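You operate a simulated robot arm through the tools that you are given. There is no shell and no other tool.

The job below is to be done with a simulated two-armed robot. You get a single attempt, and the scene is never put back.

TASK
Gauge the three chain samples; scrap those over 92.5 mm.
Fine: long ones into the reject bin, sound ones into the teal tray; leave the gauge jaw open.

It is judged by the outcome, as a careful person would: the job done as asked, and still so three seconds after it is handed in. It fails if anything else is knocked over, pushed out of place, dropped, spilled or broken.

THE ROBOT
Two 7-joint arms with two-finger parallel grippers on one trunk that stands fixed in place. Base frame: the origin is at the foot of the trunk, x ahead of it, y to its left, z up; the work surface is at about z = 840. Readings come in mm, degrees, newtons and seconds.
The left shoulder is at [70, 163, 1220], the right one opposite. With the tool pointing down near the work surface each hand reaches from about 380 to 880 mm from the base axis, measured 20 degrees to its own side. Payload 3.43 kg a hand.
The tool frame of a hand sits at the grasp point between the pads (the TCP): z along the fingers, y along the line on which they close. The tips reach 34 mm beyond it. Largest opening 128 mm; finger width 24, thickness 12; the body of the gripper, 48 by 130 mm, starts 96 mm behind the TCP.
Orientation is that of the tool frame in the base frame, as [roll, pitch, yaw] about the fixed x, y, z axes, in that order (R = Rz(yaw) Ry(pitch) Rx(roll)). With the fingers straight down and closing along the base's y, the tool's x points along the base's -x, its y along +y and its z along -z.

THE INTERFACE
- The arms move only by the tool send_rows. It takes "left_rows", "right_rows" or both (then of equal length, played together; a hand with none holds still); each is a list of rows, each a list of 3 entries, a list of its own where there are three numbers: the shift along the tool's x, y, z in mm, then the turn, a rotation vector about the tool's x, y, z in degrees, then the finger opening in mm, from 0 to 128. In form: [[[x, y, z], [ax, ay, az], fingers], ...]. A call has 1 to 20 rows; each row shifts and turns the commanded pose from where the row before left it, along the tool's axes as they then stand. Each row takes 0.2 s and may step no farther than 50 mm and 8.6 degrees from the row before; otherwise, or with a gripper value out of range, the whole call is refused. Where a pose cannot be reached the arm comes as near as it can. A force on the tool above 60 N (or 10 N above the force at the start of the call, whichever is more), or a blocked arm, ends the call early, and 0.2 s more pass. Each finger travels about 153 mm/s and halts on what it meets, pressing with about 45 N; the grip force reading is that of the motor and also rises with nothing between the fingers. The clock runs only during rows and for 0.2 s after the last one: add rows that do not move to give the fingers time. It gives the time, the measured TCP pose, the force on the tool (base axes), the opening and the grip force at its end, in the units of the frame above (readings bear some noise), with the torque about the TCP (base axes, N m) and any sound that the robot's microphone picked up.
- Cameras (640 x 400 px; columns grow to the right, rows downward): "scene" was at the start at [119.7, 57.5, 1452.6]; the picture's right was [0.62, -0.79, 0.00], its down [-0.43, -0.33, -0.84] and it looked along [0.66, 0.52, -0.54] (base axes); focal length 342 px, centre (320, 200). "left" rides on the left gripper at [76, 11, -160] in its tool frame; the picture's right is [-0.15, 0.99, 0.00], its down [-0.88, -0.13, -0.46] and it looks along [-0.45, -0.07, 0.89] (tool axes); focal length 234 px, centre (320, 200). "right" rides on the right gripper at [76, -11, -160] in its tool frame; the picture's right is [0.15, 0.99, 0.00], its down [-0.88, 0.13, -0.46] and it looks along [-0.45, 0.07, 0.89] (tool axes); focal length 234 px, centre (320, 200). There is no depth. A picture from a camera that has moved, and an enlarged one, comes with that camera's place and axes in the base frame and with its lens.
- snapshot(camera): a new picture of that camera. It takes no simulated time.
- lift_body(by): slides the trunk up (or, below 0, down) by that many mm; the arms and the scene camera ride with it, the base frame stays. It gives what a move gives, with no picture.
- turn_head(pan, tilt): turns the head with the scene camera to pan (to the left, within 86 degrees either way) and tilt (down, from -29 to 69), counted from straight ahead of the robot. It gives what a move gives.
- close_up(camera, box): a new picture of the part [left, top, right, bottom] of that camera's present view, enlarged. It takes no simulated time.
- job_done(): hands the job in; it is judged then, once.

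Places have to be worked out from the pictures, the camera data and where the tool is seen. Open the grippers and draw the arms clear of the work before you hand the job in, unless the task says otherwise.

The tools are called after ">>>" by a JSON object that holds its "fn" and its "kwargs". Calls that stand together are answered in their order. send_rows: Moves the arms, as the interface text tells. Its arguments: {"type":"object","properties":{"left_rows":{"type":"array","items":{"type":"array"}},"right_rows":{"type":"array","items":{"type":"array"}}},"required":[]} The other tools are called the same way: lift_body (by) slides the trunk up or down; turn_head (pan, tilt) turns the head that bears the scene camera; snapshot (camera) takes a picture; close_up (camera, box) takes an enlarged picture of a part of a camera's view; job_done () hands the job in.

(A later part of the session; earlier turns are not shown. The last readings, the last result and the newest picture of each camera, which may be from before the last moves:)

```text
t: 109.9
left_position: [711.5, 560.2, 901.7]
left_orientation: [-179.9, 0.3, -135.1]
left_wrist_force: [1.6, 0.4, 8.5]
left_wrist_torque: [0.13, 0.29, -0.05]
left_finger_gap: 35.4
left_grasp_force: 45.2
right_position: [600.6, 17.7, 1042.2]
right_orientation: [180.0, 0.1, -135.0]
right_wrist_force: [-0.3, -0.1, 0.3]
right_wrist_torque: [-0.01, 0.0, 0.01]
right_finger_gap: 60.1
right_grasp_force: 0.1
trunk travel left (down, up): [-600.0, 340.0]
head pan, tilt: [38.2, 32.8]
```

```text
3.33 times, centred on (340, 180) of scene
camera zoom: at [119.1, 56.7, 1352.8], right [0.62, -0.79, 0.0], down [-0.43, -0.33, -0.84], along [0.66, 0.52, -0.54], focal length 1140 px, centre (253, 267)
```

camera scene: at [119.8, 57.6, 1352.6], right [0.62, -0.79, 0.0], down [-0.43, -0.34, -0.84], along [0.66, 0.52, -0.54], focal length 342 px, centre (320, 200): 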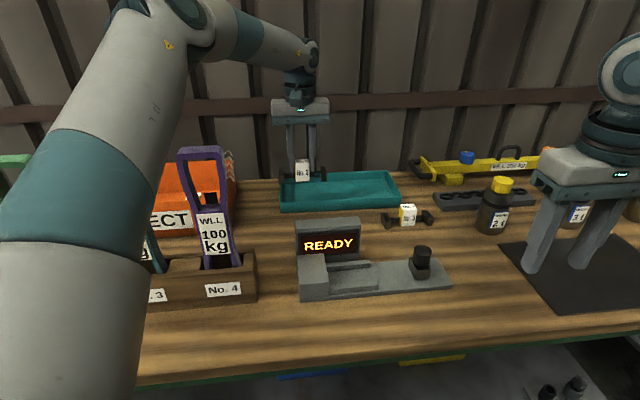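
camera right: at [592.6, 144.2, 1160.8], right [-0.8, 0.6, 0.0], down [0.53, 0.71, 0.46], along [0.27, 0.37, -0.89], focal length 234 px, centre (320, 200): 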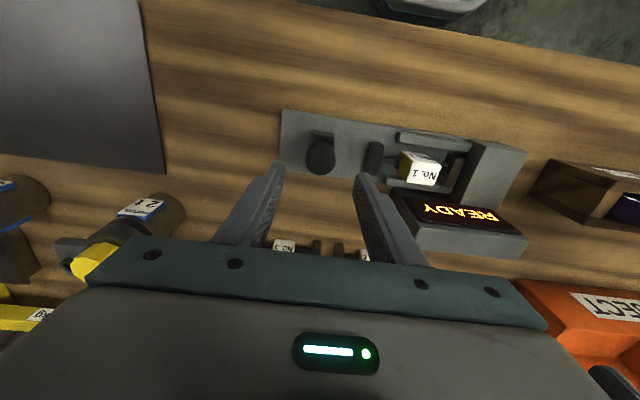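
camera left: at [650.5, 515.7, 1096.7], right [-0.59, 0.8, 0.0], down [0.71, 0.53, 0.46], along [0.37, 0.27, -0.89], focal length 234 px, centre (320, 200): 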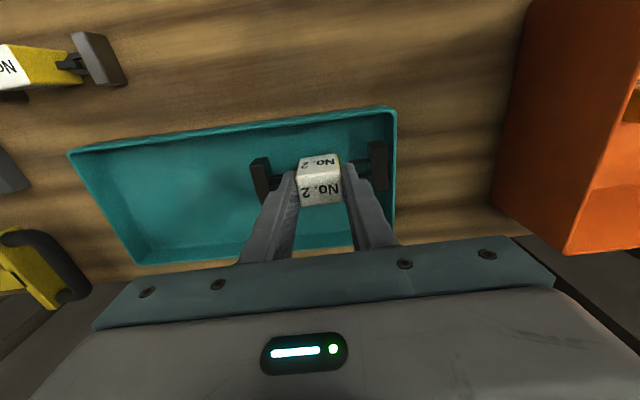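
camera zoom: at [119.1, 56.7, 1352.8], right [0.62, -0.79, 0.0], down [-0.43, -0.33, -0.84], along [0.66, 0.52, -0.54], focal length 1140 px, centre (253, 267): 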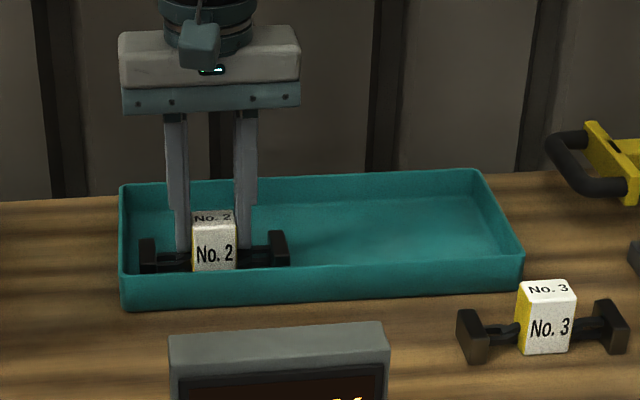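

Contact is made with about 11 N; No. 2 is on the tray floor. I ease off, open and rise straight up.

>>> {"fn": "send_rows", "kwargs": {"left_rows": [[[0, 0, -1], [0, 0, 0], 20], [[0, 0, 0], [0, 0, 0], 34], [[0, 0, 0], [0, 0, 0], 46], [[0, 0, 0], [0, 0, 0], 48], [[0, 0, -20], [0, 0, 0], 48], [[0, 0, -35], [0, 0, 0], 48], [[0, 0, -40], [0, 0, 0], 48], [[0, 0, 0], [0, 0, 0], 48]]}}

>>> {"fn": "snapshot", "kwargs": {"camera": "left"}}

>>> {"fn": "close_up", "kwargs": {"camera": "scene", "box": [260, 120, 460, 300]}}

```text
t: 111.7
left_position: [713.4, 562.7, 997.5]
left_orientation: [180.0, 0.1, -135.0]
left_wrist_force: [-0.1, 0.1, -0.8]
left_wrist_torque: [-0.02, -0.02, -0.04]
left_finger_gap: 48.1
left_grasp_force: 0.1
right_position: [600.6, 18.6, 1041.5]
right_orientation: [179.9, 0.1, -135.0]
right_wrist_force: [0.0, -0.5, -0.1]
right_wrist_torque: [0.01, -0.02, 0.0]
right_finger_gap: 60.0
right_grasp_force: 0.0
trunk travel left (down, up): [-600.0, 340.0]
head pan, tilt: [38.2, 32.8]
```

```text
taken
camera left: at [652.6, 517.2, 1156.6], right [-0.6, 0.8, 0.0], down [0.71, 0.53, 0.46], along [0.37, 0.27, -0.89], focal length 234 px, centre (320, 200)
```

left: 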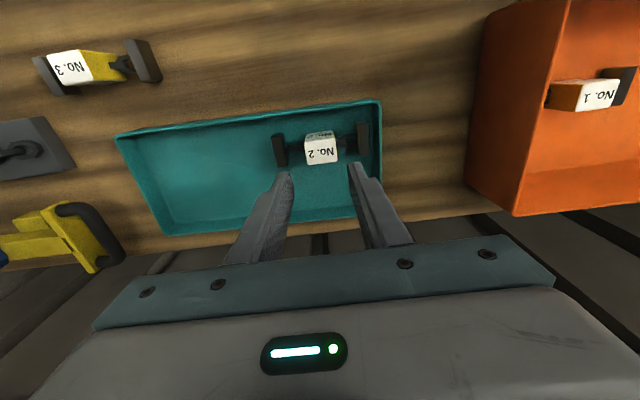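

```text
2.22 times, centred on (360, 210) of scene
camera zoom: at [120.1, 57.8, 1352.5], right [0.62, -0.79, 0.0], down [-0.43, -0.34, -0.84], along [0.66, 0.52, -0.54], focal length 760 px, centre (231, 178)
```

zoom: 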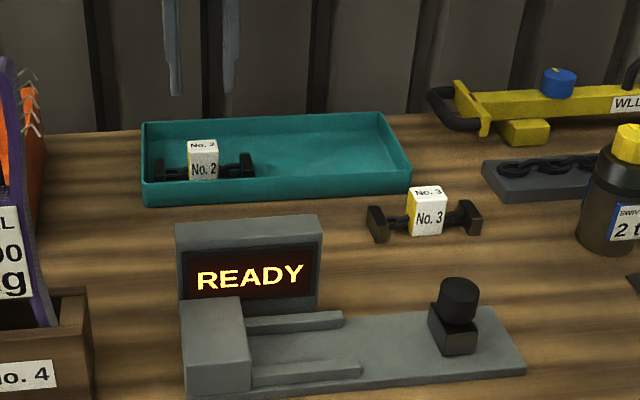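

No. 2 rests in the tray. Next is sample 3 at about s=341, w=778; with the trunk lowered I test whether the left hand reaches over it.

>>> {"fn": "send_rows", "kwargs": {"left_rows": [[[20, -39, 0], [0, 0, 0], 50], [[20, -39, 0], [0, 0, 0], 50], [[21, -39, 0], [0, 0, 0], 50], [[21, -39, 0], [0, 0, 0], 50], [[21, -39, 0], [0, 0, 0], 50], [[21, -39, 0], [0, 0, 0], 50], [[0, 0, 0], [0, 0, 0], 50]]}}

>>> {"fn": "snapshot", "kwargs": {"camera": "left"}}

>>> {"fn": "snapshot", "kwargs": {"camera": "scene"}}

```text
t: 113.3
left_position: [734.1, 327.8, 1002.2]
left_orientation: [-179.8, 0.2, -135.0]
left_wrist_force: [-0.2, -0.8, 0.1]
left_wrist_torque: [-0.01, -0.02, 0.02]
left_finger_gap: 50.2
left_grasp_force: 0.0
left hand out of reach, approached as far as the arm can: row 4, 5, 6
right_position: [598.8, 18.5, 1041.9]
right_orientation: [180.0, 0.0, -135.0]
right_wrist_force: [-0.7, -0.7, 0.2]
right_wrist_torque: [0.01, -0.01, -0.01]
right_finger_gap: 59.9
right_grasp_force: 0.0
trunk travel left (down, up): [-600.0, 340.0]
head pan, tilt: [38.2, 32.8]
```

```text
taken
camera left: at [673.1, 281.8, 1160.9], right [-0.59, 0.8, 0.0], down [0.71, 0.53, 0.46], along [0.37, 0.27, -0.89], focal length 234 px, centre (320, 200)
```

left: 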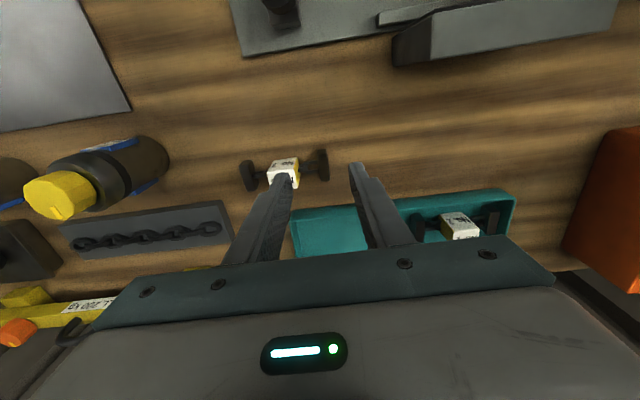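

```text
taken
camera scene: at [119.8, 57.9, 1352.5], right [0.62, -0.79, 0.0], down [-0.43, -0.34, -0.84], along [0.66, 0.52, -0.54], focal length 342 px, centre (320, 200)
```

scene: 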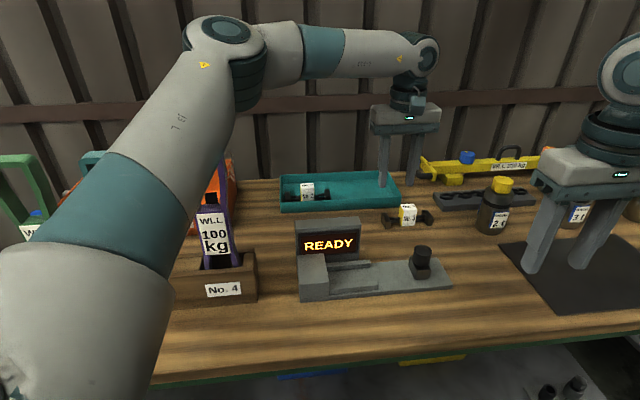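

The arm stalls at (734,328), short of sample 3. I test whether a more neutral wrist yaw lets it go further out, by turning about 34° and moving toward the sample at this safe height.

>>> {"fn": "send_rows", "kwargs": {"left_rows": [[[0, 0, -20], [0, 0, 8.5], 50], [[0, 0, 0], [0, 0, 8.5], 50], [[0, 0, 0], [0, 0, 8.5], 50], [[0, 0, 0], [0, 0, 8.5], 50], [[-20, 0, 0], [0, 0, 0], 50], [[-20, 0, 0], [0, 0, 0], 50], [[-15, -8, 0], [0, 0, 0], 50], [[0, 0, 0], [0, 0, 0], 50]]}}

```text
t: 115.1
left_position: [740.2, 343.8, 1020.8]
left_orientation: [180.0, 0.1, -169.0]
left_wrist_force: [-0.3, -0.4, -0.2]
left_wrist_torque: [0.04, 0.01, 0.01]
left_finger_gap: 49.8
left_grasp_force: 0.1
left hand out of reach, approached as far as the arm can: row 5, 6, 7
right_position: [599.9, 17.7, 1041.3]
right_orientation: [180.0, 0.0, -135.0]
right_wrist_force: [-0.9, 0.1, 0.0]
right_wrist_torque: [-0.01, -0.02, -0.03]
right_finger_gap: 60.1
right_grasp_force: 0.1
trunk travel left (down, up): [-600.0, 340.0]
head pan, tilt: [38.2, 32.8]
```

The left arm's posture simply doesn't extend further there, but the right arm reaches inward well. My plan is to tilt the right hand about its closing axis, pick up No. 3 with it, and set it down nearer for the left hand. First I park the left hand and tilt the right by 40°.

>>> {"fn": "send_rows", "kwargs": {"left_rows": [[[0, 0, -10], [0, 0, -8.5], 50], [[0, 0, -10], [0, 0, -8.5], 50], [[0, 0, -10], [0, 0, -8.5], 50], [[0, 0, 0], [0, 0, -8.5], 50], [[7, 44, 0], [0, 0, 0], 50], [[7, 44, 0], [0, 0, 0], 50], [[7, 44, 0], [0, 0, 0], 50], [[7, 44, 0], [0, 0, 0], 50], [[8, 44, 0], [0, 0, 0], 50], [[0, 0, 0], [0, 0, 0], 50]], "right_rows": [[[0, 0, 0], [0, 0, 0], 60], [[0, 0, 0], [0, -8, 0], 60], [[0, 0, 0], [0, -8, 0], 60], [[0, 0, 0], [0, -8, 0], 60], [[0, 0, 0], [0, -8, 0], 60], [[0, 0, 0], [0, -8, 0], 60], [[0, 0, 0], [0, 0, 0], 60], [[0, 0, 0], [0, 0, 0], 60], [[0, 0, 0], [0, 0, 0], 60], [[0, 0, 0], [0, 0, 0], 60]]}}

>>> {"fn": "snapshot", "kwargs": {"camera": "scene"}}

>>> {"fn": "snapshot", "kwargs": {"camera": "right"}}

```text
t: 117.3
left_position: [558.7, 472.4, 1052.1]
left_orientation: [180.0, 0.0, -135.1]
left_wrist_force: [-0.5, -0.8, -0.3]
left_wrist_torque: [0.05, -0.02, -0.01]
left_finger_gap: 49.9
left_grasp_force: 0.1
left hand out of reach, approached as far as the arm can: row 3
right_position: [601.1, 16.8, 1041.8]
right_orientation: [179.9, 40.0, -135.0]
right_wrist_force: [-0.1, -0.7, -0.2]
right_wrist_torque: [-0.01, -0.01, -0.01]
right_finger_gap: 60.0
right_grasp_force: 0.1
trunk travel left (down, up): [-600.0, 340.0]
head pan, tilt: [38.2, 32.8]
```

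```text
taken
camera scene: at [121.0, 56.5, 1352.5], right [0.62, -0.79, 0.0], down [-0.43, -0.33, -0.84], along [0.66, 0.52, -0.54], focal length 342 px, centre (320, 200)
```

scene: 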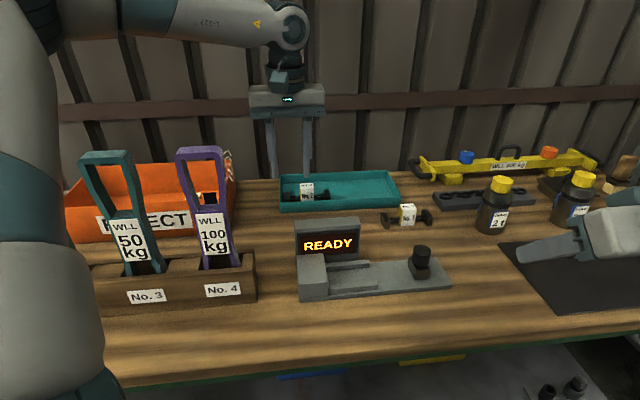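

```text
taken
camera right: at [495.4, -104.6, 1114.4], right [-0.78, 0.62, -0.09], down [0.18, 0.36, 0.92], along [0.6, 0.7, -0.39], focal length 234 px, centre (320, 200)
```

right: 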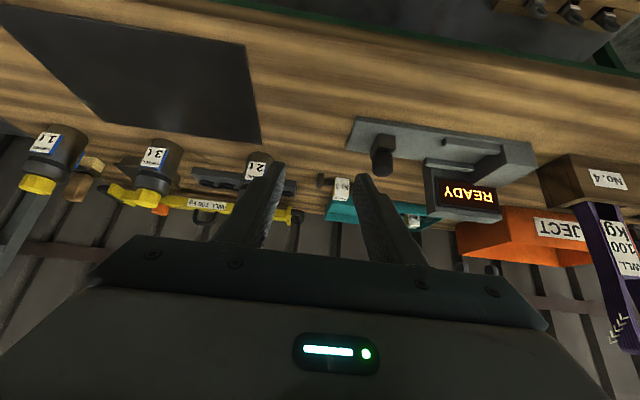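

The right hand is tilted 40° as intended. I now move it over sample 3 at z≈1000, checking that it can reach.

>>> {"fn": "send_rows", "kwargs": {"right_rows": [[[-29.3, 9, 31.4], [0, 0, 0], 60], [[-29.3, 9, 31.4], [0, 0, 0], 60], [[-29.3, 9, 31.4], [0, 0, 0], 60], [[-29.3, 9, 31.4], [0, 0, 0], 60], [[-29.3, 9, 31.4], [0, 0, 0], 60], [[-29.3, 9, 31.4], [0, 0, 0], 60], [[-29.3, 9, 31.4], [0, 0, 0], 56], [[-29.3, 9, 31.4], [0, 0, 0], 50], [[0, 0, 0], [0, 0, 0], 50]]}}

>>> {"fn": "snapshot", "kwargs": {"camera": "scene"}}

>>> {"fn": "snapshot", "kwargs": {"camera": "right"}}

```text
t: 119.3
left_position: [558.9, 470.2, 1052.4]
left_orientation: [179.9, 0.2, -135.0]
left_wrist_force: [0.2, -0.4, 0.2]
left_wrist_torque: [0.06, 0.05, 0.01]
left_finger_gap: 50.2
left_grasp_force: 0.0
right_position: [794.1, 305.9, 1003.4]
right_orientation: [-180.0, 40.2, -135.4]
right_wrist_force: [0.8, -0.6, 0.2]
right_wrist_torque: [0.07, 0.0, 0.04]
right_finger_gap: 50.1
right_grasp_force: 0.0
trunk travel left (down, up): [-600.0, 340.0]
head pan, tilt: [38.2, 32.8]
```

```text
taken
camera scene: at [120.4, 55.0, 1352.6], right [0.62, -0.79, 0.0], down [-0.43, -0.33, -0.84], along [0.66, 0.52, -0.54], focal length 342 px, centre (320, 200)
```

scene: 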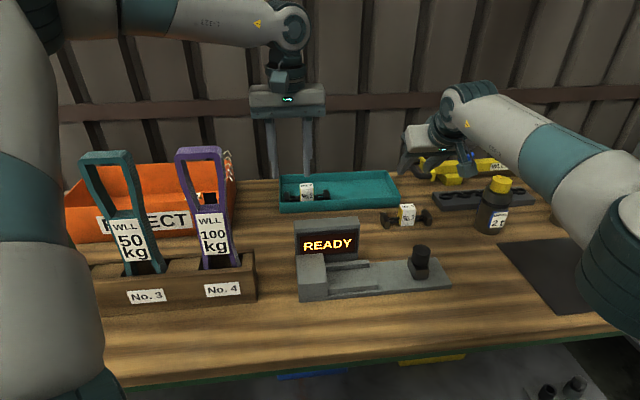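

```text
taken
camera right: at [687.6, 185.1, 1074.8], right [-0.78, 0.62, -0.09], down [0.18, 0.36, 0.92], along [0.61, 0.69, -0.39], focal length 234 px, centre (320, 200)
```

right: 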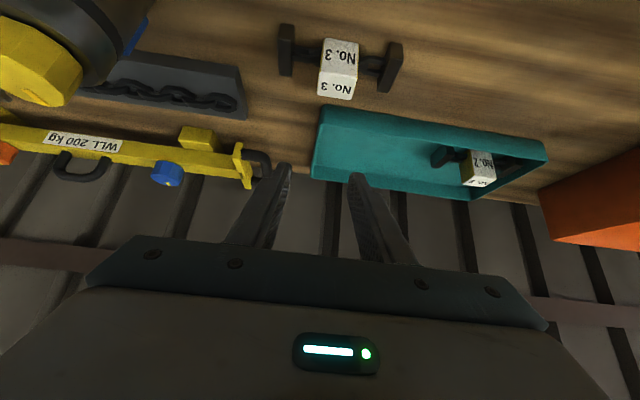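

The right hand reaches over sample 3. I zoom in with the right camera to locate the tag precisely in this tilted view.

>>> {"fn": "close_up", "kwargs": {"camera": "right", "box": [230, 0, 450, 200]}}

>>> {"fn": "close_up", "kwargs": {"camera": "scene", "box": [350, 80, 520, 250]}}

```text
2.00 times, centred on (340, 100) of right
camera zoom: at [687.6, 185.1, 1074.8], right [-0.78, 0.62, -0.09], down [0.18, 0.36, 0.92], along [0.61, 0.69, -0.39], focal length 468 px, centre (280, 400)
```

zoom: 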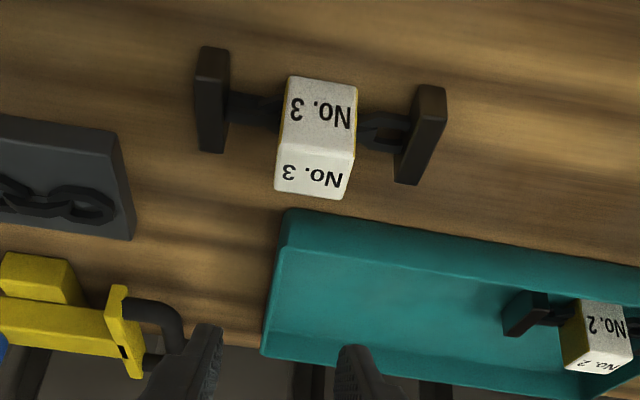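

```text
2.35 times, centred on (435, 165) of scene
camera zoom: at [120.4, 55.0, 1352.6], right [0.62, -0.79, 0.0], down [-0.43, -0.33, -0.84], along [0.66, 0.52, -0.54], focal length 805 px, centre (49, 282)
```

zoom: 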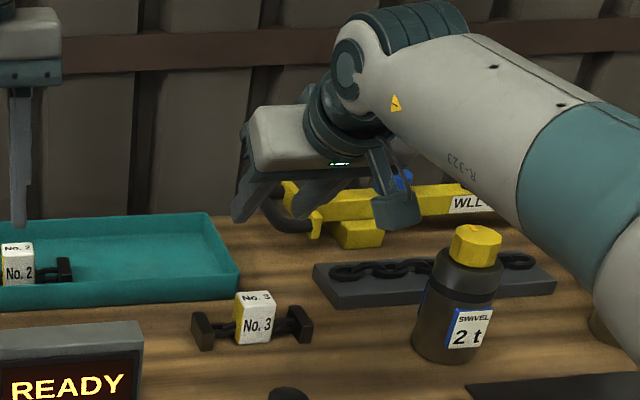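

Tag 3 is at s≈338.7, w≈778. With the 40° tilt the pads should cross it best with the TCP at w≈766, so I shift and descend to about z≈920 for a check.

>>> {"fn": "send_rows", "kwargs": {"right_rows": [[[21.6, 6.5, 7.9], [-0.26, 0, -0.31], 48], [[19.4, 0, 22.9], [0, 0, 0], 48], [[19.4, 0, 22.9], [0, 0, 0], 48], [[0, 0, 0], [0, 0, 0], 48]]}}

>>> {"fn": "close_up", "kwargs": {"camera": "right", "box": [230, 60, 430, 240]}}

>>> {"fn": "close_up", "kwargs": {"camera": "scene", "box": [350, 120, 480, 250]}}

```text
t: 120.3
left_position: [559.0, 472.1, 1053.3]
left_orientation: [-179.9, 0.1, -135.1]
left_wrist_force: [-1.1, 0.2, 0.1]
left_wrist_torque: [-0.01, 0.02, 0.02]
left_finger_gap: 50.1
left_grasp_force: 0.0
right_position: [780.8, 305.0, 921.7]
right_orientation: [180.0, 40.0, -134.5]
right_wrist_force: [0.0, 0.3, 0.1]
right_wrist_torque: [-0.02, 0.01, -0.02]
right_finger_gap: 48.2
right_grasp_force: 0.0
trunk travel left (down, up): [-600.0, 340.0]
head pan, tilt: [38.2, 32.8]
```

```text
2.22 times, centred on (330, 150) of right
camera zoom: at [674.5, 183.8, 994.6], right [-0.78, 0.62, -0.09], down [0.17, 0.36, 0.92], along [0.6, 0.7, -0.39], focal length 520 px, centre (298, 311)
```

zoom: 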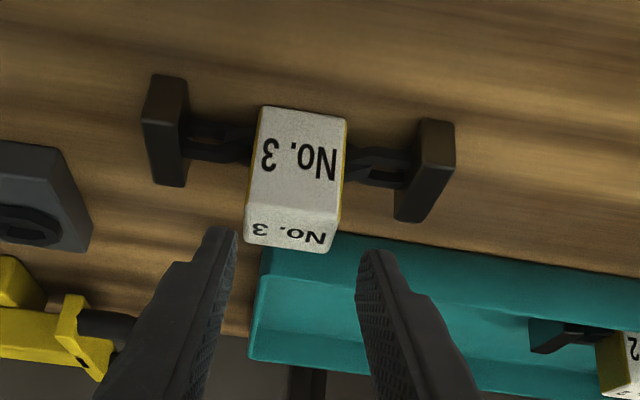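

```text
3.08 times, centred on (415, 185) of scene
camera zoom: at [119.4, 57.1, 1352.7], right [0.62, -0.79, 0.0], down [-0.43, -0.33, -0.84], along [0.66, 0.52, -0.54], focal length 1053 px, centre (28, 246)
```

zoom: 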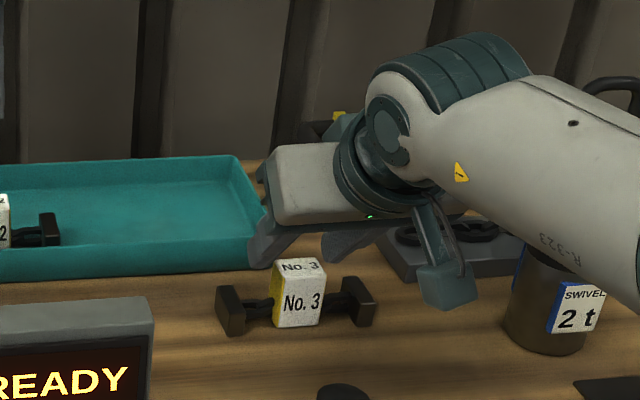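

The fingers straddle the tag with it about 3 mm toward +s. I correct that and descend the remaining 26 mm, then look before closing.

>>> {"fn": "send_rows", "kwargs": {"right_rows": [[[0, -3, 0], [0, 0, 0], 48], [[9.7, 0, 11.5], [0, 0, 0], 48], [[7.1, 0, 8.4], [0, 0, 0], 48], [[0, 0, 0], [0, 0, 0], 48]]}}

>>> {"fn": "close_up", "kwargs": {"camera": "right", "box": [230, 60, 430, 240]}}

>>> {"fn": "close_up", "kwargs": {"camera": "scene", "box": [370, 150, 450, 240]}}

```text
t: 121.3
left_position: [557.3, 472.3, 1051.0]
left_orientation: [-180.0, 0.1, -135.0]
left_wrist_force: [-0.4, -0.4, -0.3]
left_wrist_torque: [0.02, 0.02, -0.01]
left_finger_gap: 50.0
left_grasp_force: 0.0
right_position: [780.8, 302.6, 895.6]
right_orientation: [180.0, 40.0, -134.6]
right_wrist_force: [1.3, 1.1, 4.9]
right_wrist_torque: [0.06, -0.02, -0.02]
right_finger_gap: 48.0
right_grasp_force: 0.1
trunk travel left (down, up): [-600.0, 340.0]
head pan, tilt: [38.2, 32.8]
```

```text
2.22 times, centred on (330, 150) of right
camera zoom: at [675.9, 180.5, 968.1], right [-0.78, 0.62, -0.09], down [0.17, 0.36, 0.92], along [0.6, 0.7, -0.39], focal length 520 px, centre (298, 311)
```

zoom: 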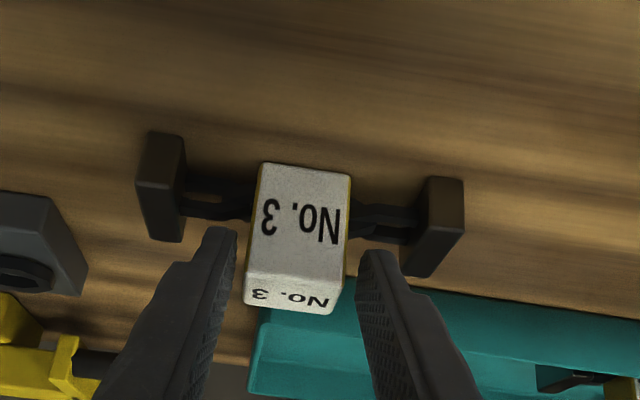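

```text
4.44 times, centred on (410, 195) of scene
camera zoom: at [119.2, 57.2, 1352.7], right [0.62, -0.79, 0.0], down [-0.43, -0.33, -0.84], along [0.66, 0.52, -0.54], focal length 1521 px, centre (-80, 222)
```

zoom: 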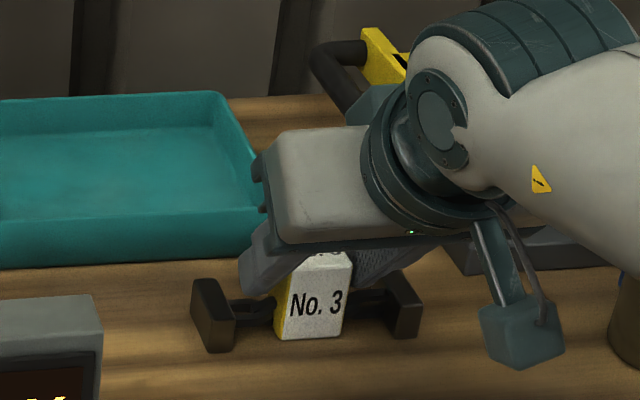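

The fingers are centred on the tag with light contact (about 5 N), likely on the chain, so I raise 1.5 mm, then close and lift slightly.

>>> {"fn": "send_rows", "kwargs": {"right_rows": [[[-1, 0, -1.2], [0, 0, 0], 48], [[0, 0, 0], [0, 0, 0], 38], [[0, 0, 0], [0, 0, 0], 28], [[0, 0, 0], [0, 0, 0], 20], [[0, 0, 0], [0, 0, 0], 20], [[-6.5, 0, -7.6], [0, 0, 0], 20], [[-9.7, 0, -11.5], [0, 0, 0], 20], [[0, 0, 0], [0, 0, 0], 20]]}}

>>> {"fn": "close_up", "kwargs": {"camera": "right", "box": [230, 60, 430, 240]}}

>>> {"fn": "close_up", "kwargs": {"camera": "scene", "box": [370, 150, 450, 240]}}

```text
t: 123.1
left_position: [558.9, 471.7, 1052.0]
left_orientation: [180.0, 0.1, -135.1]
left_wrist_force: [-0.4, -0.3, -0.5]
left_wrist_torque: [0.03, 0.01, -0.03]
left_finger_gap: 50.0
left_grasp_force: 0.1
right_position: [780.5, 303.9, 920.0]
right_orientation: [-180.0, 39.9, -134.5]
right_wrist_force: [0.9, -0.4, -2.4]
right_wrist_torque: [-0.05, -0.03, 0.03]
right_finger_gap: 35.3
right_grasp_force: 45.3
trunk travel left (down, up): [-600.0, 340.0]
head pan, tilt: [38.2, 32.8]
```

```text
2.22 times, centred on (330, 150) of right
camera zoom: at [675.5, 181.9, 993.1], right [-0.78, 0.61, -0.09], down [0.18, 0.36, 0.91], along [0.6, 0.7, -0.39], focal length 520 px, centre (298, 311)
```

zoom: 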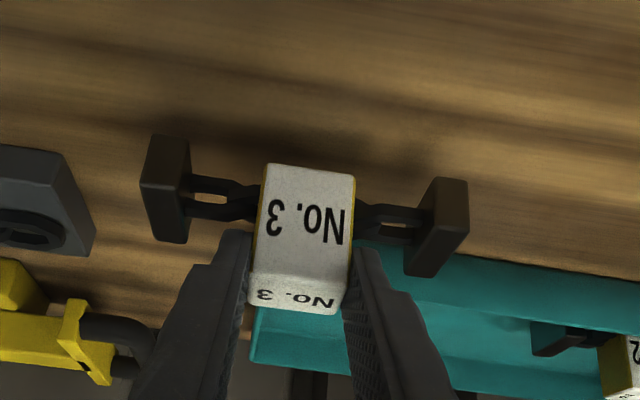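

```text
4.44 times, centred on (410, 195) of scene
camera zoom: at [120.6, 57.8, 1352.5], right [0.62, -0.79, 0.0], down [-0.43, -0.34, -0.84], along [0.66, 0.52, -0.54], focal length 1521 px, centre (-80, 222)
```

zoom: 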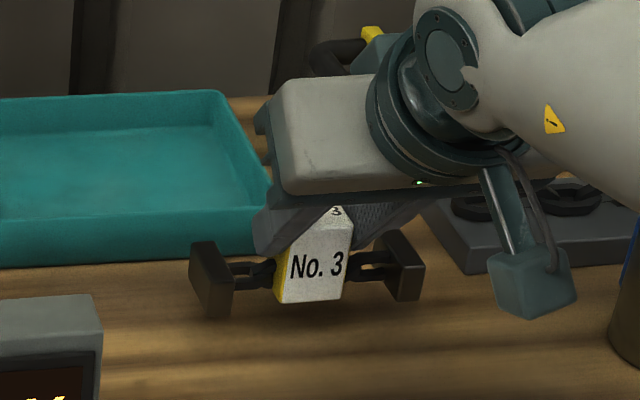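

No. 3 is held level by the right hand. I'll take it straight to the gauge: up first to clear the display, then across to above the channel, and check alignment there.

>>> {"fn": "send_rows", "kwargs": {"right_rows": [[[-20.9, 0, -24.9], [0.32, 0, 0.38], 20], [[-20.9, 0, -24.9], [0, 0, 0], 20], [[-20.9, 0, -24.9], [0, 0, 0], 20], [[-20.9, 0, -24.9], [0, 0, 0], 20], [[22.85, 26.3, -19.2], [0, 0, 0], 20], [[22.85, 26.3, -19.2], [0, 0, 0], 20], [[22.85, 26.3, -19.2], [0, 0, 0], 20], [[22.85, 26.3, -19.2], [0, 0, 0], 20], [[22.85, 26.3, -19.2], [0, 0, 0], 20], [[22.85, 26.3, -19.2], [0, 0, 0], 20], [[0, 0, 0], [0, 0, 0], 20]]}}

>>> {"fn": "snapshot", "kwargs": {"camera": "right"}}

>>> {"fn": "snapshot", "kwargs": {"camera": "scene"}}

```text
t: 125.5
left_position: [557.8, 473.1, 1050.9]
left_orientation: [-180.0, 0.0, -135.1]
left_wrist_force: [0.8, 0.4, -0.1]
left_wrist_torque: [0.0, 0.03, -0.01]
left_finger_gap: 50.0
left_grasp_force: 0.0
right_position: [542.3, 290.7, 1052.5]
right_orientation: [179.9, 40.0, -135.2]
right_wrist_force: [0.6, -0.1, -3.1]
right_wrist_torque: [-0.05, 0.08, 0.02]
right_finger_gap: 35.4
right_grasp_force: 44.7
trunk travel left (down, up): [-600.0, 340.0]
head pan, tilt: [38.2, 32.8]
```

```text
taken
camera right: at [436.8, 169.8, 1124.8], right [-0.78, 0.62, -0.09], down [0.18, 0.36, 0.91], along [0.6, 0.69, -0.39], focal length 234 px, centre (320, 200)
```

right: 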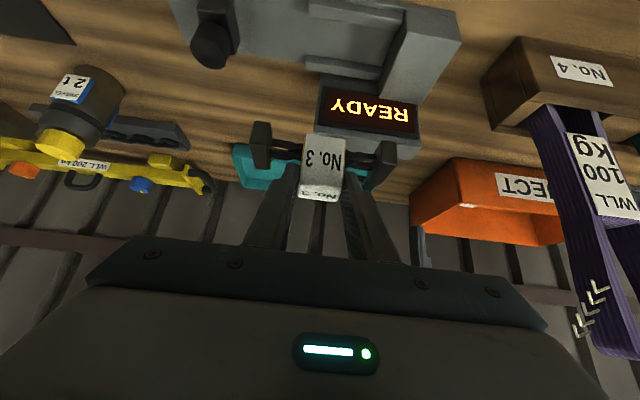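

```text
taken
camera scene: at [120.7, 57.6, 1352.5], right [0.62, -0.79, 0.0], down [-0.43, -0.34, -0.84], along [0.66, 0.52, -0.54], focal length 342 px, centre (320, 200)
```

scene: 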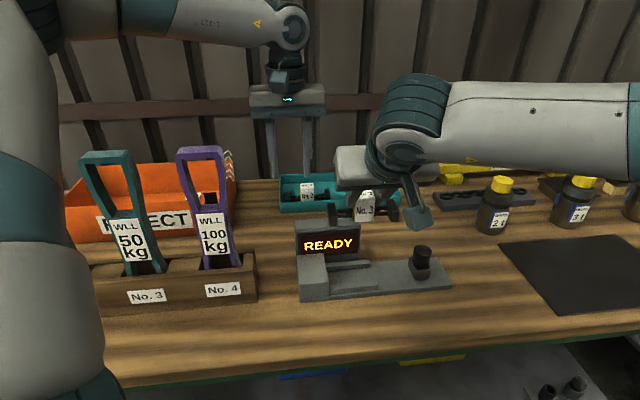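

The right hand holds No. 3 over the channel (s≈178, w≈589 for the tilted TCP). I adjust slightly and lower to just above the rails for a check.

>>> {"fn": "send_rows", "kwargs": {"right_rows": [[[1.1, -2.5, -1], [0, 0, 0], 20], [[22.5, 0, 26.8], [0, 0, 0], 20], [[22.5, 0, 26.8], [0, 0, 0], 20], [[22.5, 0, 26.8], [0, 0, 0], 20], [[15.4, 0, 18.4], [0, 0, 0], 20], [[0, 0, 0], [0, 0, 0], 20]]}}

>>> {"fn": "close_up", "kwargs": {"camera": "right", "box": [220, 80, 440, 220]}}

>>> {"fn": "close_up", "kwargs": {"camera": "scene", "box": [290, 200, 430, 310]}}

>>> {"fn": "close_up", "kwargs": {"camera": "left", "box": [100, 0, 460, 200]}}

```text
t: 126.9
left_position: [558.4, 471.5, 1051.8]
left_orientation: [-180.0, 0.1, -135.1]
left_wrist_force: [0.1, 0.3, 0.4]
left_wrist_torque: [0.04, 0.01, 0.02]
left_finger_gap: 50.0
left_grasp_force: 0.0
right_position: [544.0, 285.0, 922.3]
right_orientation: [180.0, 40.0, -135.1]
right_wrist_force: [0.4, -0.4, -3.9]
right_wrist_torque: [-0.07, 0.03, 0.06]
right_finger_gap: 35.5
right_grasp_force: 45.2
trunk travel left (down, up): [-600.0, 340.0]
head pan, tilt: [38.2, 32.8]
```

```text
2.86 times, centred on (330, 150) of right
camera zoom: at [436.9, 164.1, 995.9], right [-0.78, 0.62, -0.09], down [0.18, 0.36, 0.92], along [0.6, 0.69, -0.39], focal length 669 px, centre (291, 343)
```

zoom: 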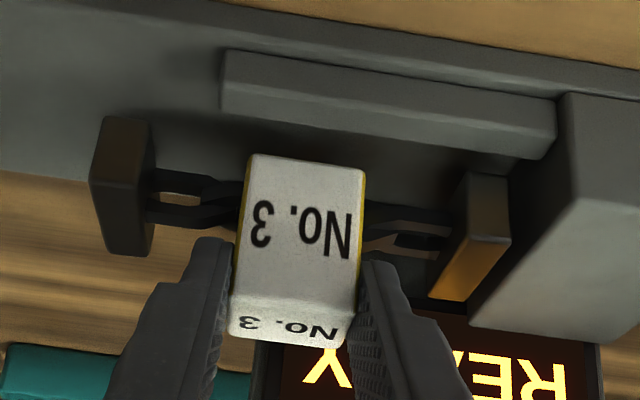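

```text
3.64 times, centred on (360, 255) of scene
camera zoom: at [119.6, 57.5, 1352.6], right [0.62, -0.79, 0.0], down [-0.43, -0.34, -0.84], along [0.66, 0.52, -0.54], focal length 1244 px, centre (174, 0)
```

zoom: 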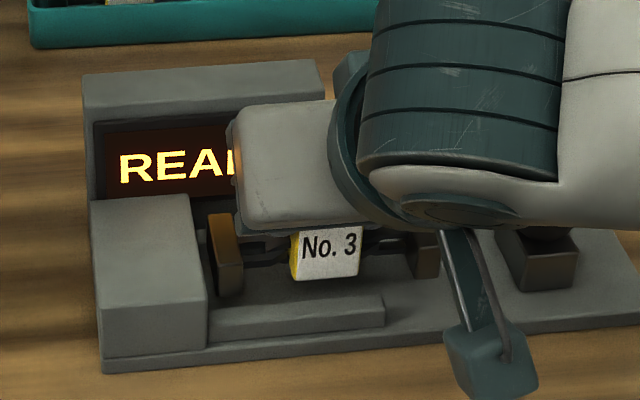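

```text
1.78 times, centred on (280, 100) of left
camera zoom: at [496.6, 426.2, 1211.1], right [-0.59, 0.8, 0.0], down [0.71, 0.53, 0.46], along [0.37, 0.27, -0.89], focal length 416 px, centre (391, 378)
```

zoom: 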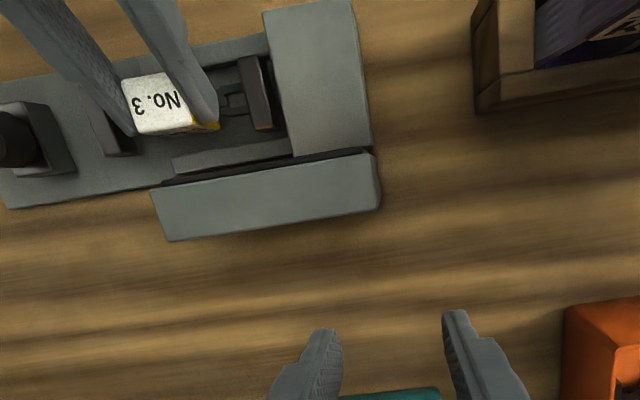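

The parked left camera gives a fine overhead view: the end block sits at w≈578–619 inside the channel (575–624) with about 5 mm to the fixed jaw. I lower No. 3 the last 12 mm gently.

>>> {"fn": "send_rows", "kwargs": {"right_rows": [[[3.1, 0, 5.2], [0, 0, 0], 20], [[2.57, 0, 3.06], [0, 0, 0], 20], [[1.29, 0, 1.53], [0, 0, 0], 20], [[0, 0, 0], [0, 0, 0], 20]]}}

>>> {"fn": "close_up", "kwargs": {"camera": "left", "box": [100, 0, 320, 120]}}

```text
t: 127.9
left_position: [557.4, 472.8, 1051.7]
left_orientation: [180.0, 0.0, -135.1]
left_wrist_force: [-0.3, 0.7, 0.3]
left_wrist_torque: [-0.02, 0.0, 0.0]
left_finger_gap: 50.3
left_grasp_force: 0.1
right_position: [543.5, 284.8, 910.2]
right_orientation: [-180.0, 40.0, -135.1]
right_wrist_force: [0.1, 0.2, -4.0]
right_wrist_torque: [-0.01, 0.05, 0.03]
right_finger_gap: 35.7
right_grasp_force: 45.1
trunk travel left (down, up): [-600.0, 340.0]
head pan, tilt: [38.2, 32.8]
```

```text
2.91 times, centred on (210, 60) of left
camera zoom: at [497.0, 426.3, 1210.9], right [-0.59, 0.8, 0.0], down [0.71, 0.53, 0.46], along [0.37, 0.27, -0.89], focal length 681 px, centre (640, 607)
```

zoom: 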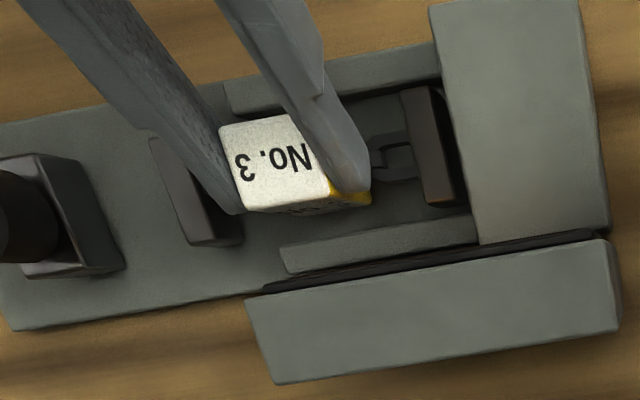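

It is between the rails with no contact yet; I lower 2 mm more.

>>> {"fn": "send_rows", "kwargs": {"right_rows": [[[0.64, 0, 0.77], [0, 0, 0], 20], [[0.64, 0, 0.77], [0, 0, 0], 20], [[0, 0, 0], [0, 0, 0], 20]]}}

```text
t: 128.7
left_position: [558.2, 472.2, 1051.6]
left_orientation: [-180.0, 0.1, -135.2]
left_wrist_force: [0.3, 0.2, -1.0]
left_wrist_torque: [-0.04, 0.02, -0.02]
left_finger_gap: 49.9
left_grasp_force: 0.1
right_position: [543.4, 287.3, 907.3]
right_orientation: [180.0, 40.0, -135.3]
right_wrist_force: [-0.8, 0.8, -2.2]
right_wrist_torque: [-0.04, 0.03, 0.01]
right_finger_gap: 35.6
right_grasp_force: 45.1
trunk travel left (down, up): [-600.0, 340.0]
head pan, tilt: [38.2, 32.8]
```

It should be resting on the floor now. I release No. 3, raise the right hand and move over to the knob, keeping the tilt.

>>> {"fn": "send_rows", "kwargs": {"right_rows": [[[0.5, 0, 0.6], [0, 0, 0], 20], [[0, 0, 0], [0, 0, 0], 32], [[0, 0, 0], [0, 0, 0], 46], [[0, 0, 0], [0, 0, 0], 48], [[-12.9, 0, -15.3], [0, 0, 0], 48], [[-19.3, 0, -23], [0, 0, 0], 50], [[-19.3, 0, -23], [0, 0, 0], 56], [[0, -41, 0], [0, 0, 0], 60], [[0, -41, 0], [0, 0, 0], 60], [[0, -41, 0], [0, 0, 0], 60], [[0, 0, 0], [0, 0, 0], 60]]}}

>>> {"fn": "close_up", "kwargs": {"camera": "right", "box": [220, 40, 440, 220]}}

>>> {"fn": "close_up", "kwargs": {"camera": "left", "box": [50, 0, 320, 150]}}

>>> {"fn": "close_up", "kwargs": {"camera": "scene", "box": [280, 190, 470, 310]}}

```text
t: 131.1
left_position: [557.3, 473.3, 1051.4]
left_orientation: [-179.9, 0.1, -135.1]
left_wrist_force: [-0.1, -0.4, 1.1]
left_wrist_torque: [-0.01, -0.01, -0.02]
left_finger_gap: 50.1
left_grasp_force: 0.1
right_position: [630.9, 198.8, 988.2]
right_orientation: [-180.0, 39.9, -135.2]
right_wrist_force: [-0.1, 0.5, 0.2]
right_wrist_torque: [0.01, 0.02, -0.01]
right_finger_gap: 60.2
right_grasp_force: 0.1
trunk travel left (down, up): [-600.0, 340.0]
head pan, tilt: [38.2, 32.8]
```

```text
2.22 times, centred on (330, 130) of right
camera zoom: at [524.7, 78.9, 1062.0], right [-0.78, 0.62, -0.09], down [0.18, 0.36, 0.91], along [0.6, 0.69, -0.39], focal length 520 px, centre (298, 356)
```

zoom: 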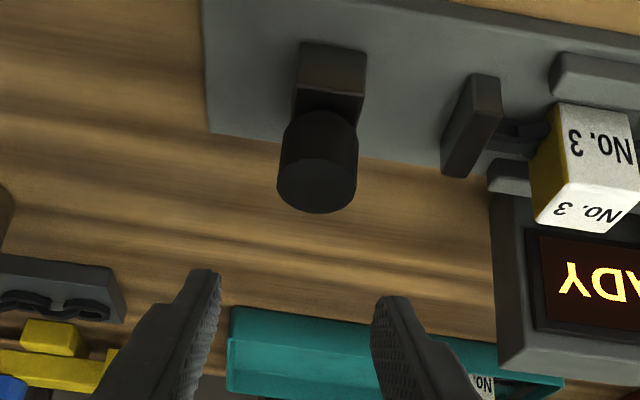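

```text
2.37 times, centred on (185, 75) of left
camera zoom: at [496.4, 427.0, 1210.9], right [-0.59, 0.8, 0.0], down [0.71, 0.53, 0.46], along [0.37, 0.27, -0.89], focal length 555 px, centre (640, 496)
```

zoom: 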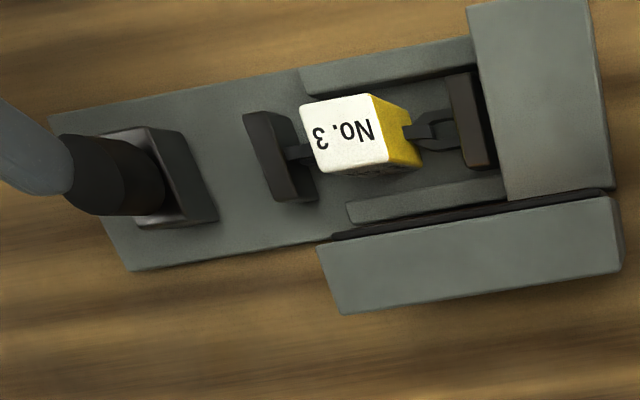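

```text
3.33 times, centred on (375, 250) of scene
camera zoom: at [119.4, 58.4, 1352.6], right [0.62, -0.79, 0.0], down [-0.43, -0.34, -0.84], along [0.66, 0.52, -0.54], focal length 1140 px, centre (137, 33)
```

zoom: 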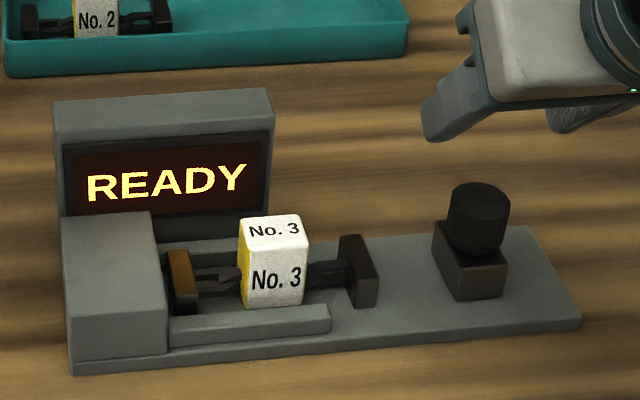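

No. 3 sits correctly in the channel. The knob is at s≈303, so I descend, grip it, and close the jaw with small final steps.

>>> {"fn": "send_rows", "kwargs": {"right_rows": [[[0, 2, 0], [0, 0, 0], 60], [[19.3, 0, 23], [0, 0, 0], 60], [[19.3, 0, 23], [0, 0, 0], 56], [[5.8, 0, 6.9], [0, 0, 0], 50], [[0, 0, 0], [0, 0, 0], 38], [[0, 0, 0], [0, 0, 0], 24], [[0, 0, 0], [0, 0, 0], 20], [[0, 0, 0], [0, 0, 0], 20]]}}

>>> {"fn": "close_up", "kwargs": {"camera": "left", "box": [50, 0, 320, 150]}}

```text
t: 132.9
left_position: [559.1, 472.0, 1051.3]
left_orientation: [-180.0, 0.1, -135.1]
left_wrist_force: [0.2, 0.1, -0.6]
left_wrist_torque: [0.0, -0.01, -0.01]
left_finger_gap: 50.3
left_grasp_force: 0.1
right_position: [629.8, 203.6, 917.1]
right_orientation: [179.9, 39.9, -135.0]
right_wrist_force: [0.9, -0.2, -0.5]
right_wrist_torque: [0.11, -0.24, -0.09]
right_finger_gap: 33.6
right_grasp_force: 45.3
trunk travel left (down, up): [-600.0, 340.0]
head pan, tilt: [38.2, 32.8]
```

```text
2.37 times, centred on (185, 75) of left
camera zoom: at [497.0, 426.1, 1211.0], right [-0.59, 0.8, 0.0], down [0.71, 0.53, 0.46], along [0.37, 0.27, -0.89], focal length 555 px, centre (640, 496)
```

zoom: 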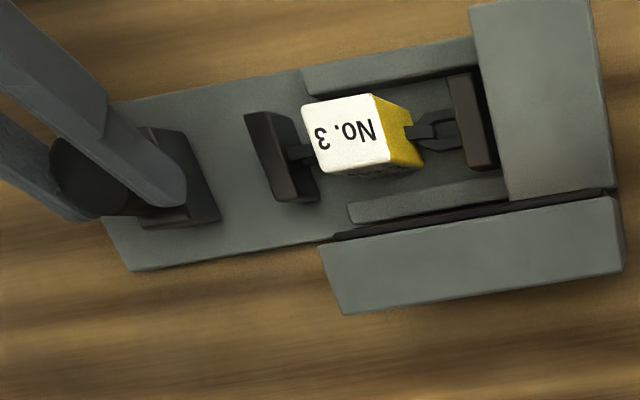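

The knob is gripped (33.6 mm). I slide the jaw closed onto No. 3.

>>> {"fn": "send_rows", "kwargs": {"right_rows": [[[0, 8, 0], [0, 0, 0], 20], [[0, 8, 0], [0, 0, 0], 20], [[0, 8, 0], [0, 0, 0], 20], [[0, 8, 0], [0, 0, 0], 20], [[0, 6, 0], [0, 0, 0], 20], [[0, 3, 0], [0, 0, 0], 20], [[0, 2.5, 0], [0, 0, 0], 20], [[0, 2.5, 0], [0, 0, 0], 20], [[0, 2.5, 0], [0, 0, 0], 20], [[0, 2, 0], [0, 0, 0], 20], [[0, 2, 0], [0, 0, 0], 20], [[0, 0, 0], [0, 0, 0], 20]]}}

>>> {"fn": "close_up", "kwargs": {"camera": "scene", "box": [280, 190, 470, 310]}}

>>> {"fn": "close_up", "kwargs": {"camera": "left", "box": [50, 0, 320, 150]}}

```text
t: 135.5
left_position: [559.9, 474.4, 1050.3]
left_orientation: [179.9, 0.0, -135.1]
left_wrist_force: [-0.7, 0.6, -0.6]
left_wrist_torque: [0.02, -0.01, -0.03]
left_finger_gap: 50.2
left_grasp_force: 0.1
right_position: [593.1, 239.6, 918.8]
right_orientation: [179.9, 39.9, -135.2]
right_wrist_force: [18.4, 14.7, -0.1]
right_wrist_torque: [0.64, -0.56, -0.18]
right_finger_gap: 33.7
right_grasp_force: 45.2
trunk travel left (down, up): [-600.0, 340.0]
head pan, tilt: [38.2, 32.8]
```

```text
3.33 times, centred on (375, 250) of scene
camera zoom: at [122.4, 59.5, 1352.3], right [0.62, -0.79, 0.0], down [-0.43, -0.34, -0.84], along [0.66, 0.52, -0.54], focal length 1140 px, centre (137, 33)
```

zoom: 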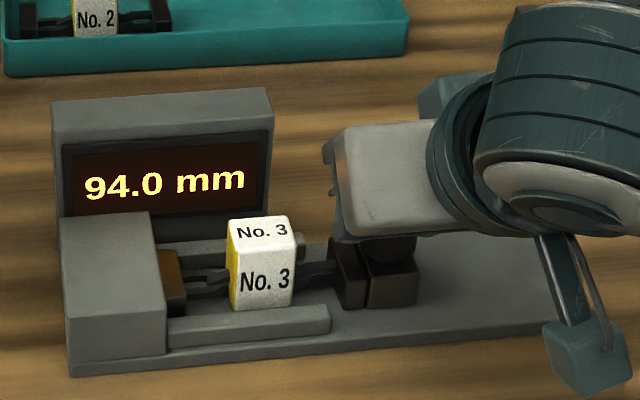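

```text
2.37 times, centred on (185, 75) of left
camera zoom: at [499.0, 428.0, 1209.4], right [-0.59, 0.8, 0.0], down [0.72, 0.53, 0.46], along [0.37, 0.27, -0.89], focal length 555 px, centre (640, 496)
```

zoom: 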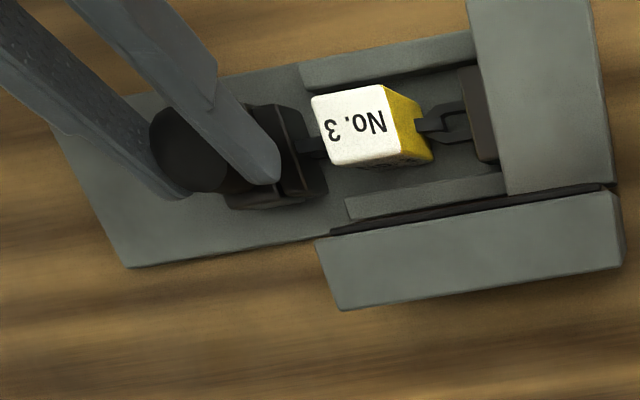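

No. 3 reads 94.0 mm. I repeat the closure once to confirm.

>>> {"fn": "send_rows", "kwargs": {"right_rows": [[[0, -6, 0], [0, 0, 0], 20], [[0, -6, 0], [0, 0, 0], 20], [[0, -6, 0], [0, 0, 0], 20], [[0, 0, 0], [0, 0, 0], 20], [[0, 4, 0], [0, 0, 0], 20], [[0, 4, 0], [0, 0, 0], 20], [[0, 3, 0], [0, 0, 0], 20], [[0, 3, 0], [0, 0, 0], 20], [[0, 2, 0], [0, 0, 0], 20], [[0, 2, 0], [0, 0, 0], 20], [[0, 2, 0], [0, 0, 0], 20], [[0, 0, 0], [0, 0, 0], 20]]}}

>>> {"fn": "close_up", "kwargs": {"camera": "scene", "box": [280, 190, 470, 310]}}

```text
t: 138.1
left_position: [559.7, 473.5, 1051.4]
left_orientation: [180.0, 0.0, -135.1]
left_wrist_force: [-0.2, -0.1, -0.1]
left_wrist_torque: [-0.02, 0.0, -0.02]
left_finger_gap: 49.9
left_grasp_force: 0.1
right_position: [591.8, 239.1, 919.3]
right_orientation: [-179.9, 40.0, -135.3]
right_wrist_force: [20.6, 7.0, 11.4]
right_wrist_torque: [-0.23, -0.1, 0.0]
right_finger_gap: 33.8
right_grasp_force: 45.1
trunk travel left (down, up): [-600.0, 340.0]
head pan, tilt: [38.2, 32.8]
```

```text
3.33 times, centred on (375, 250) of scene
camera zoom: at [121.6, 57.9, 1352.5], right [0.62, -0.79, 0.0], down [-0.43, -0.34, -0.84], along [0.66, 0.52, -0.54], focal length 1140 px, centre (137, 33)
```

zoom: 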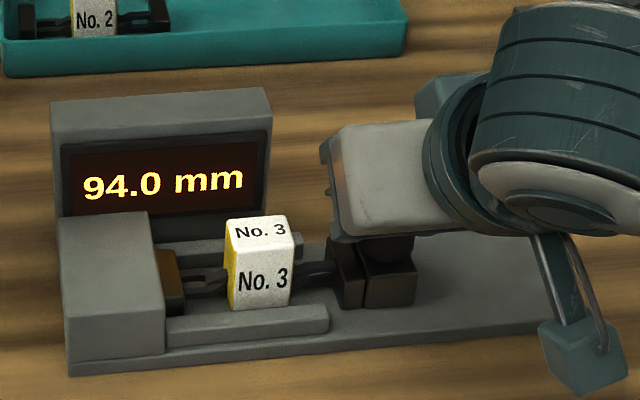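

Confirmed 94.0 mm: No. 3 is also a reject. I open the jaw back to its start, release the knob and withdraw the right hand.

>>> {"fn": "send_rows", "kwargs": {"right_rows": [[[0, -8, 0], [0, 0, 0], 20], [[0, -8, 0], [0, 0, 0], 20], [[0, -8, 0], [0, 0, 0], 20], [[0, -8, 0], [0, 0, 0], 20], [[0, -8, 0], [0, 0, 0], 20], [[0, -8, 0], [0, 0, 0], 20], [[0, -7, 0], [0, 0, 0], 20], [[0, 0, 0], [0, 0, 0], 20], [[0, 0, 0], [0, 0, 0], 40], [[0, 0, 0], [0, 0, 0], 58], [[-12.9, 0, -15.3], [0, 0, 0], 60], [[-19.3, 0, -23], [0, 0, 0], 60], [[-19.3, 0, -23], [0, 0, 0], 60], [[26.8, -15, -22.5], [0, 0, 0], 60], [[26.8, -15, -22.5], [0, 0, 0], 60], [[26.8, -15, -22.5], [0, 0, 0], 60], [[26.8, -15, -22.5], [0, 0, 0], 60], [[-12.9, 0, -15.3], [0, 0, 0], 60], [[-19.3, 0, -23], [0, 0, 0], 60], [[0, 0, 0], [0, 0, 0], 60]]}}

>>> {"fn": "snapshot", "kwargs": {"camera": "scene"}}

>>> {"fn": "close_up", "kwargs": {"camera": "left", "box": [0, 0, 320, 150]}}

```text
t: 142.3
left_position: [558.8, 470.9, 1051.4]
left_orientation: [180.0, 0.1, -135.1]
left_wrist_force: [-0.3, 1.2, 0.8]
left_wrist_torque: [-0.01, 0.02, 0.0]
left_finger_gap: 50.0
left_grasp_force: 0.0
right_position: [571.8, 59.1, 1049.8]
right_orientation: [-180.0, 40.1, -135.2]
right_wrist_force: [-0.2, -0.3, -0.2]
right_wrist_torque: [-0.03, -0.03, -0.01]
right_finger_gap: 60.0
right_grasp_force: 0.0
trunk travel left (down, up): [-600.0, 340.0]
head pan, tilt: [38.2, 32.8]
```

```text
taken
camera scene: at [120.1, 57.1, 1352.5], right [0.62, -0.79, 0.0], down [-0.43, -0.33, -0.84], along [0.66, 0.52, -0.54], focal length 342 px, centre (320, 200)
```

scene: 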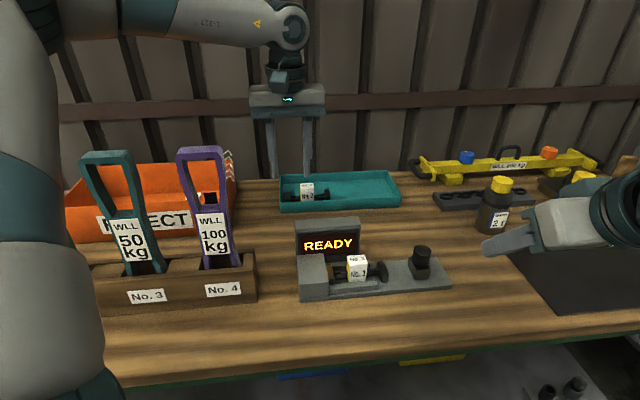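

```text
2.00 times, centred on (160, 75) of left
camera zoom: at [497.1, 425.8, 1211.0], right [-0.59, 0.8, 0.0], down [0.71, 0.53, 0.46], along [0.37, 0.27, -0.89], focal length 468 px, centre (640, 450)
```

zoom: 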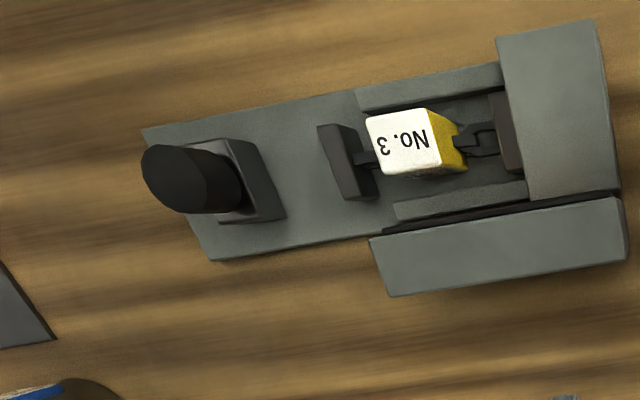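

The jaw is open and No. 3 is free in the channel. I bring the left hand over it.

>>> {"fn": "send_rows", "kwargs": {"left_rows": [[[32.2, -28.2, 0], [0, 0, 0], 50], [[32.2, -28.2, 0], [0, 0, 0], 50], [[32.2, -28.2, 0], [0, 0, 0], 50], [[32.2, -28.2, 0], [0, 0, 0], 50], [[0, 0, 30], [0, 0, 0], 50], [[0, 0, 30], [0, 0, 0], 50], [[0, 0, 0], [0, 0, 0], 50]]}}

>>> {"fn": "close_up", "kwargs": {"camera": "left", "box": [220, 90, 420, 215]}}

```text
t: 143.9
left_position: [549.8, 303.3, 989.8]
left_orientation: [-180.0, 0.0, -135.2]
left_wrist_force: [-0.4, -0.8, 0.7]
left_wrist_torque: [0.02, 0.0, 0.02]
left_finger_gap: 50.1
left_grasp_force: 0.1
right_position: [570.0, 60.1, 1050.4]
right_orientation: [179.9, 40.0, -135.1]
right_wrist_force: [-0.1, -0.2, 1.1]
right_wrist_torque: [0.01, -0.02, -0.02]
right_finger_gap: 60.0
right_grasp_force: 0.0
trunk travel left (down, up): [-600.0, 340.0]
head pan, tilt: [38.2, 32.8]
```

```text
3.20 times, centred on (320, 152) of left
camera zoom: at [489.0, 257.0, 1148.4], right [-0.59, 0.8, 0.0], down [0.71, 0.53, 0.46], along [0.37, 0.27, -0.89], focal length 749 px, centre (320, 352)
```

zoom: 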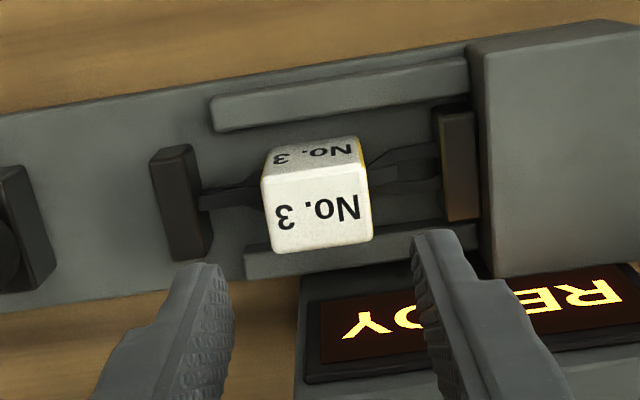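

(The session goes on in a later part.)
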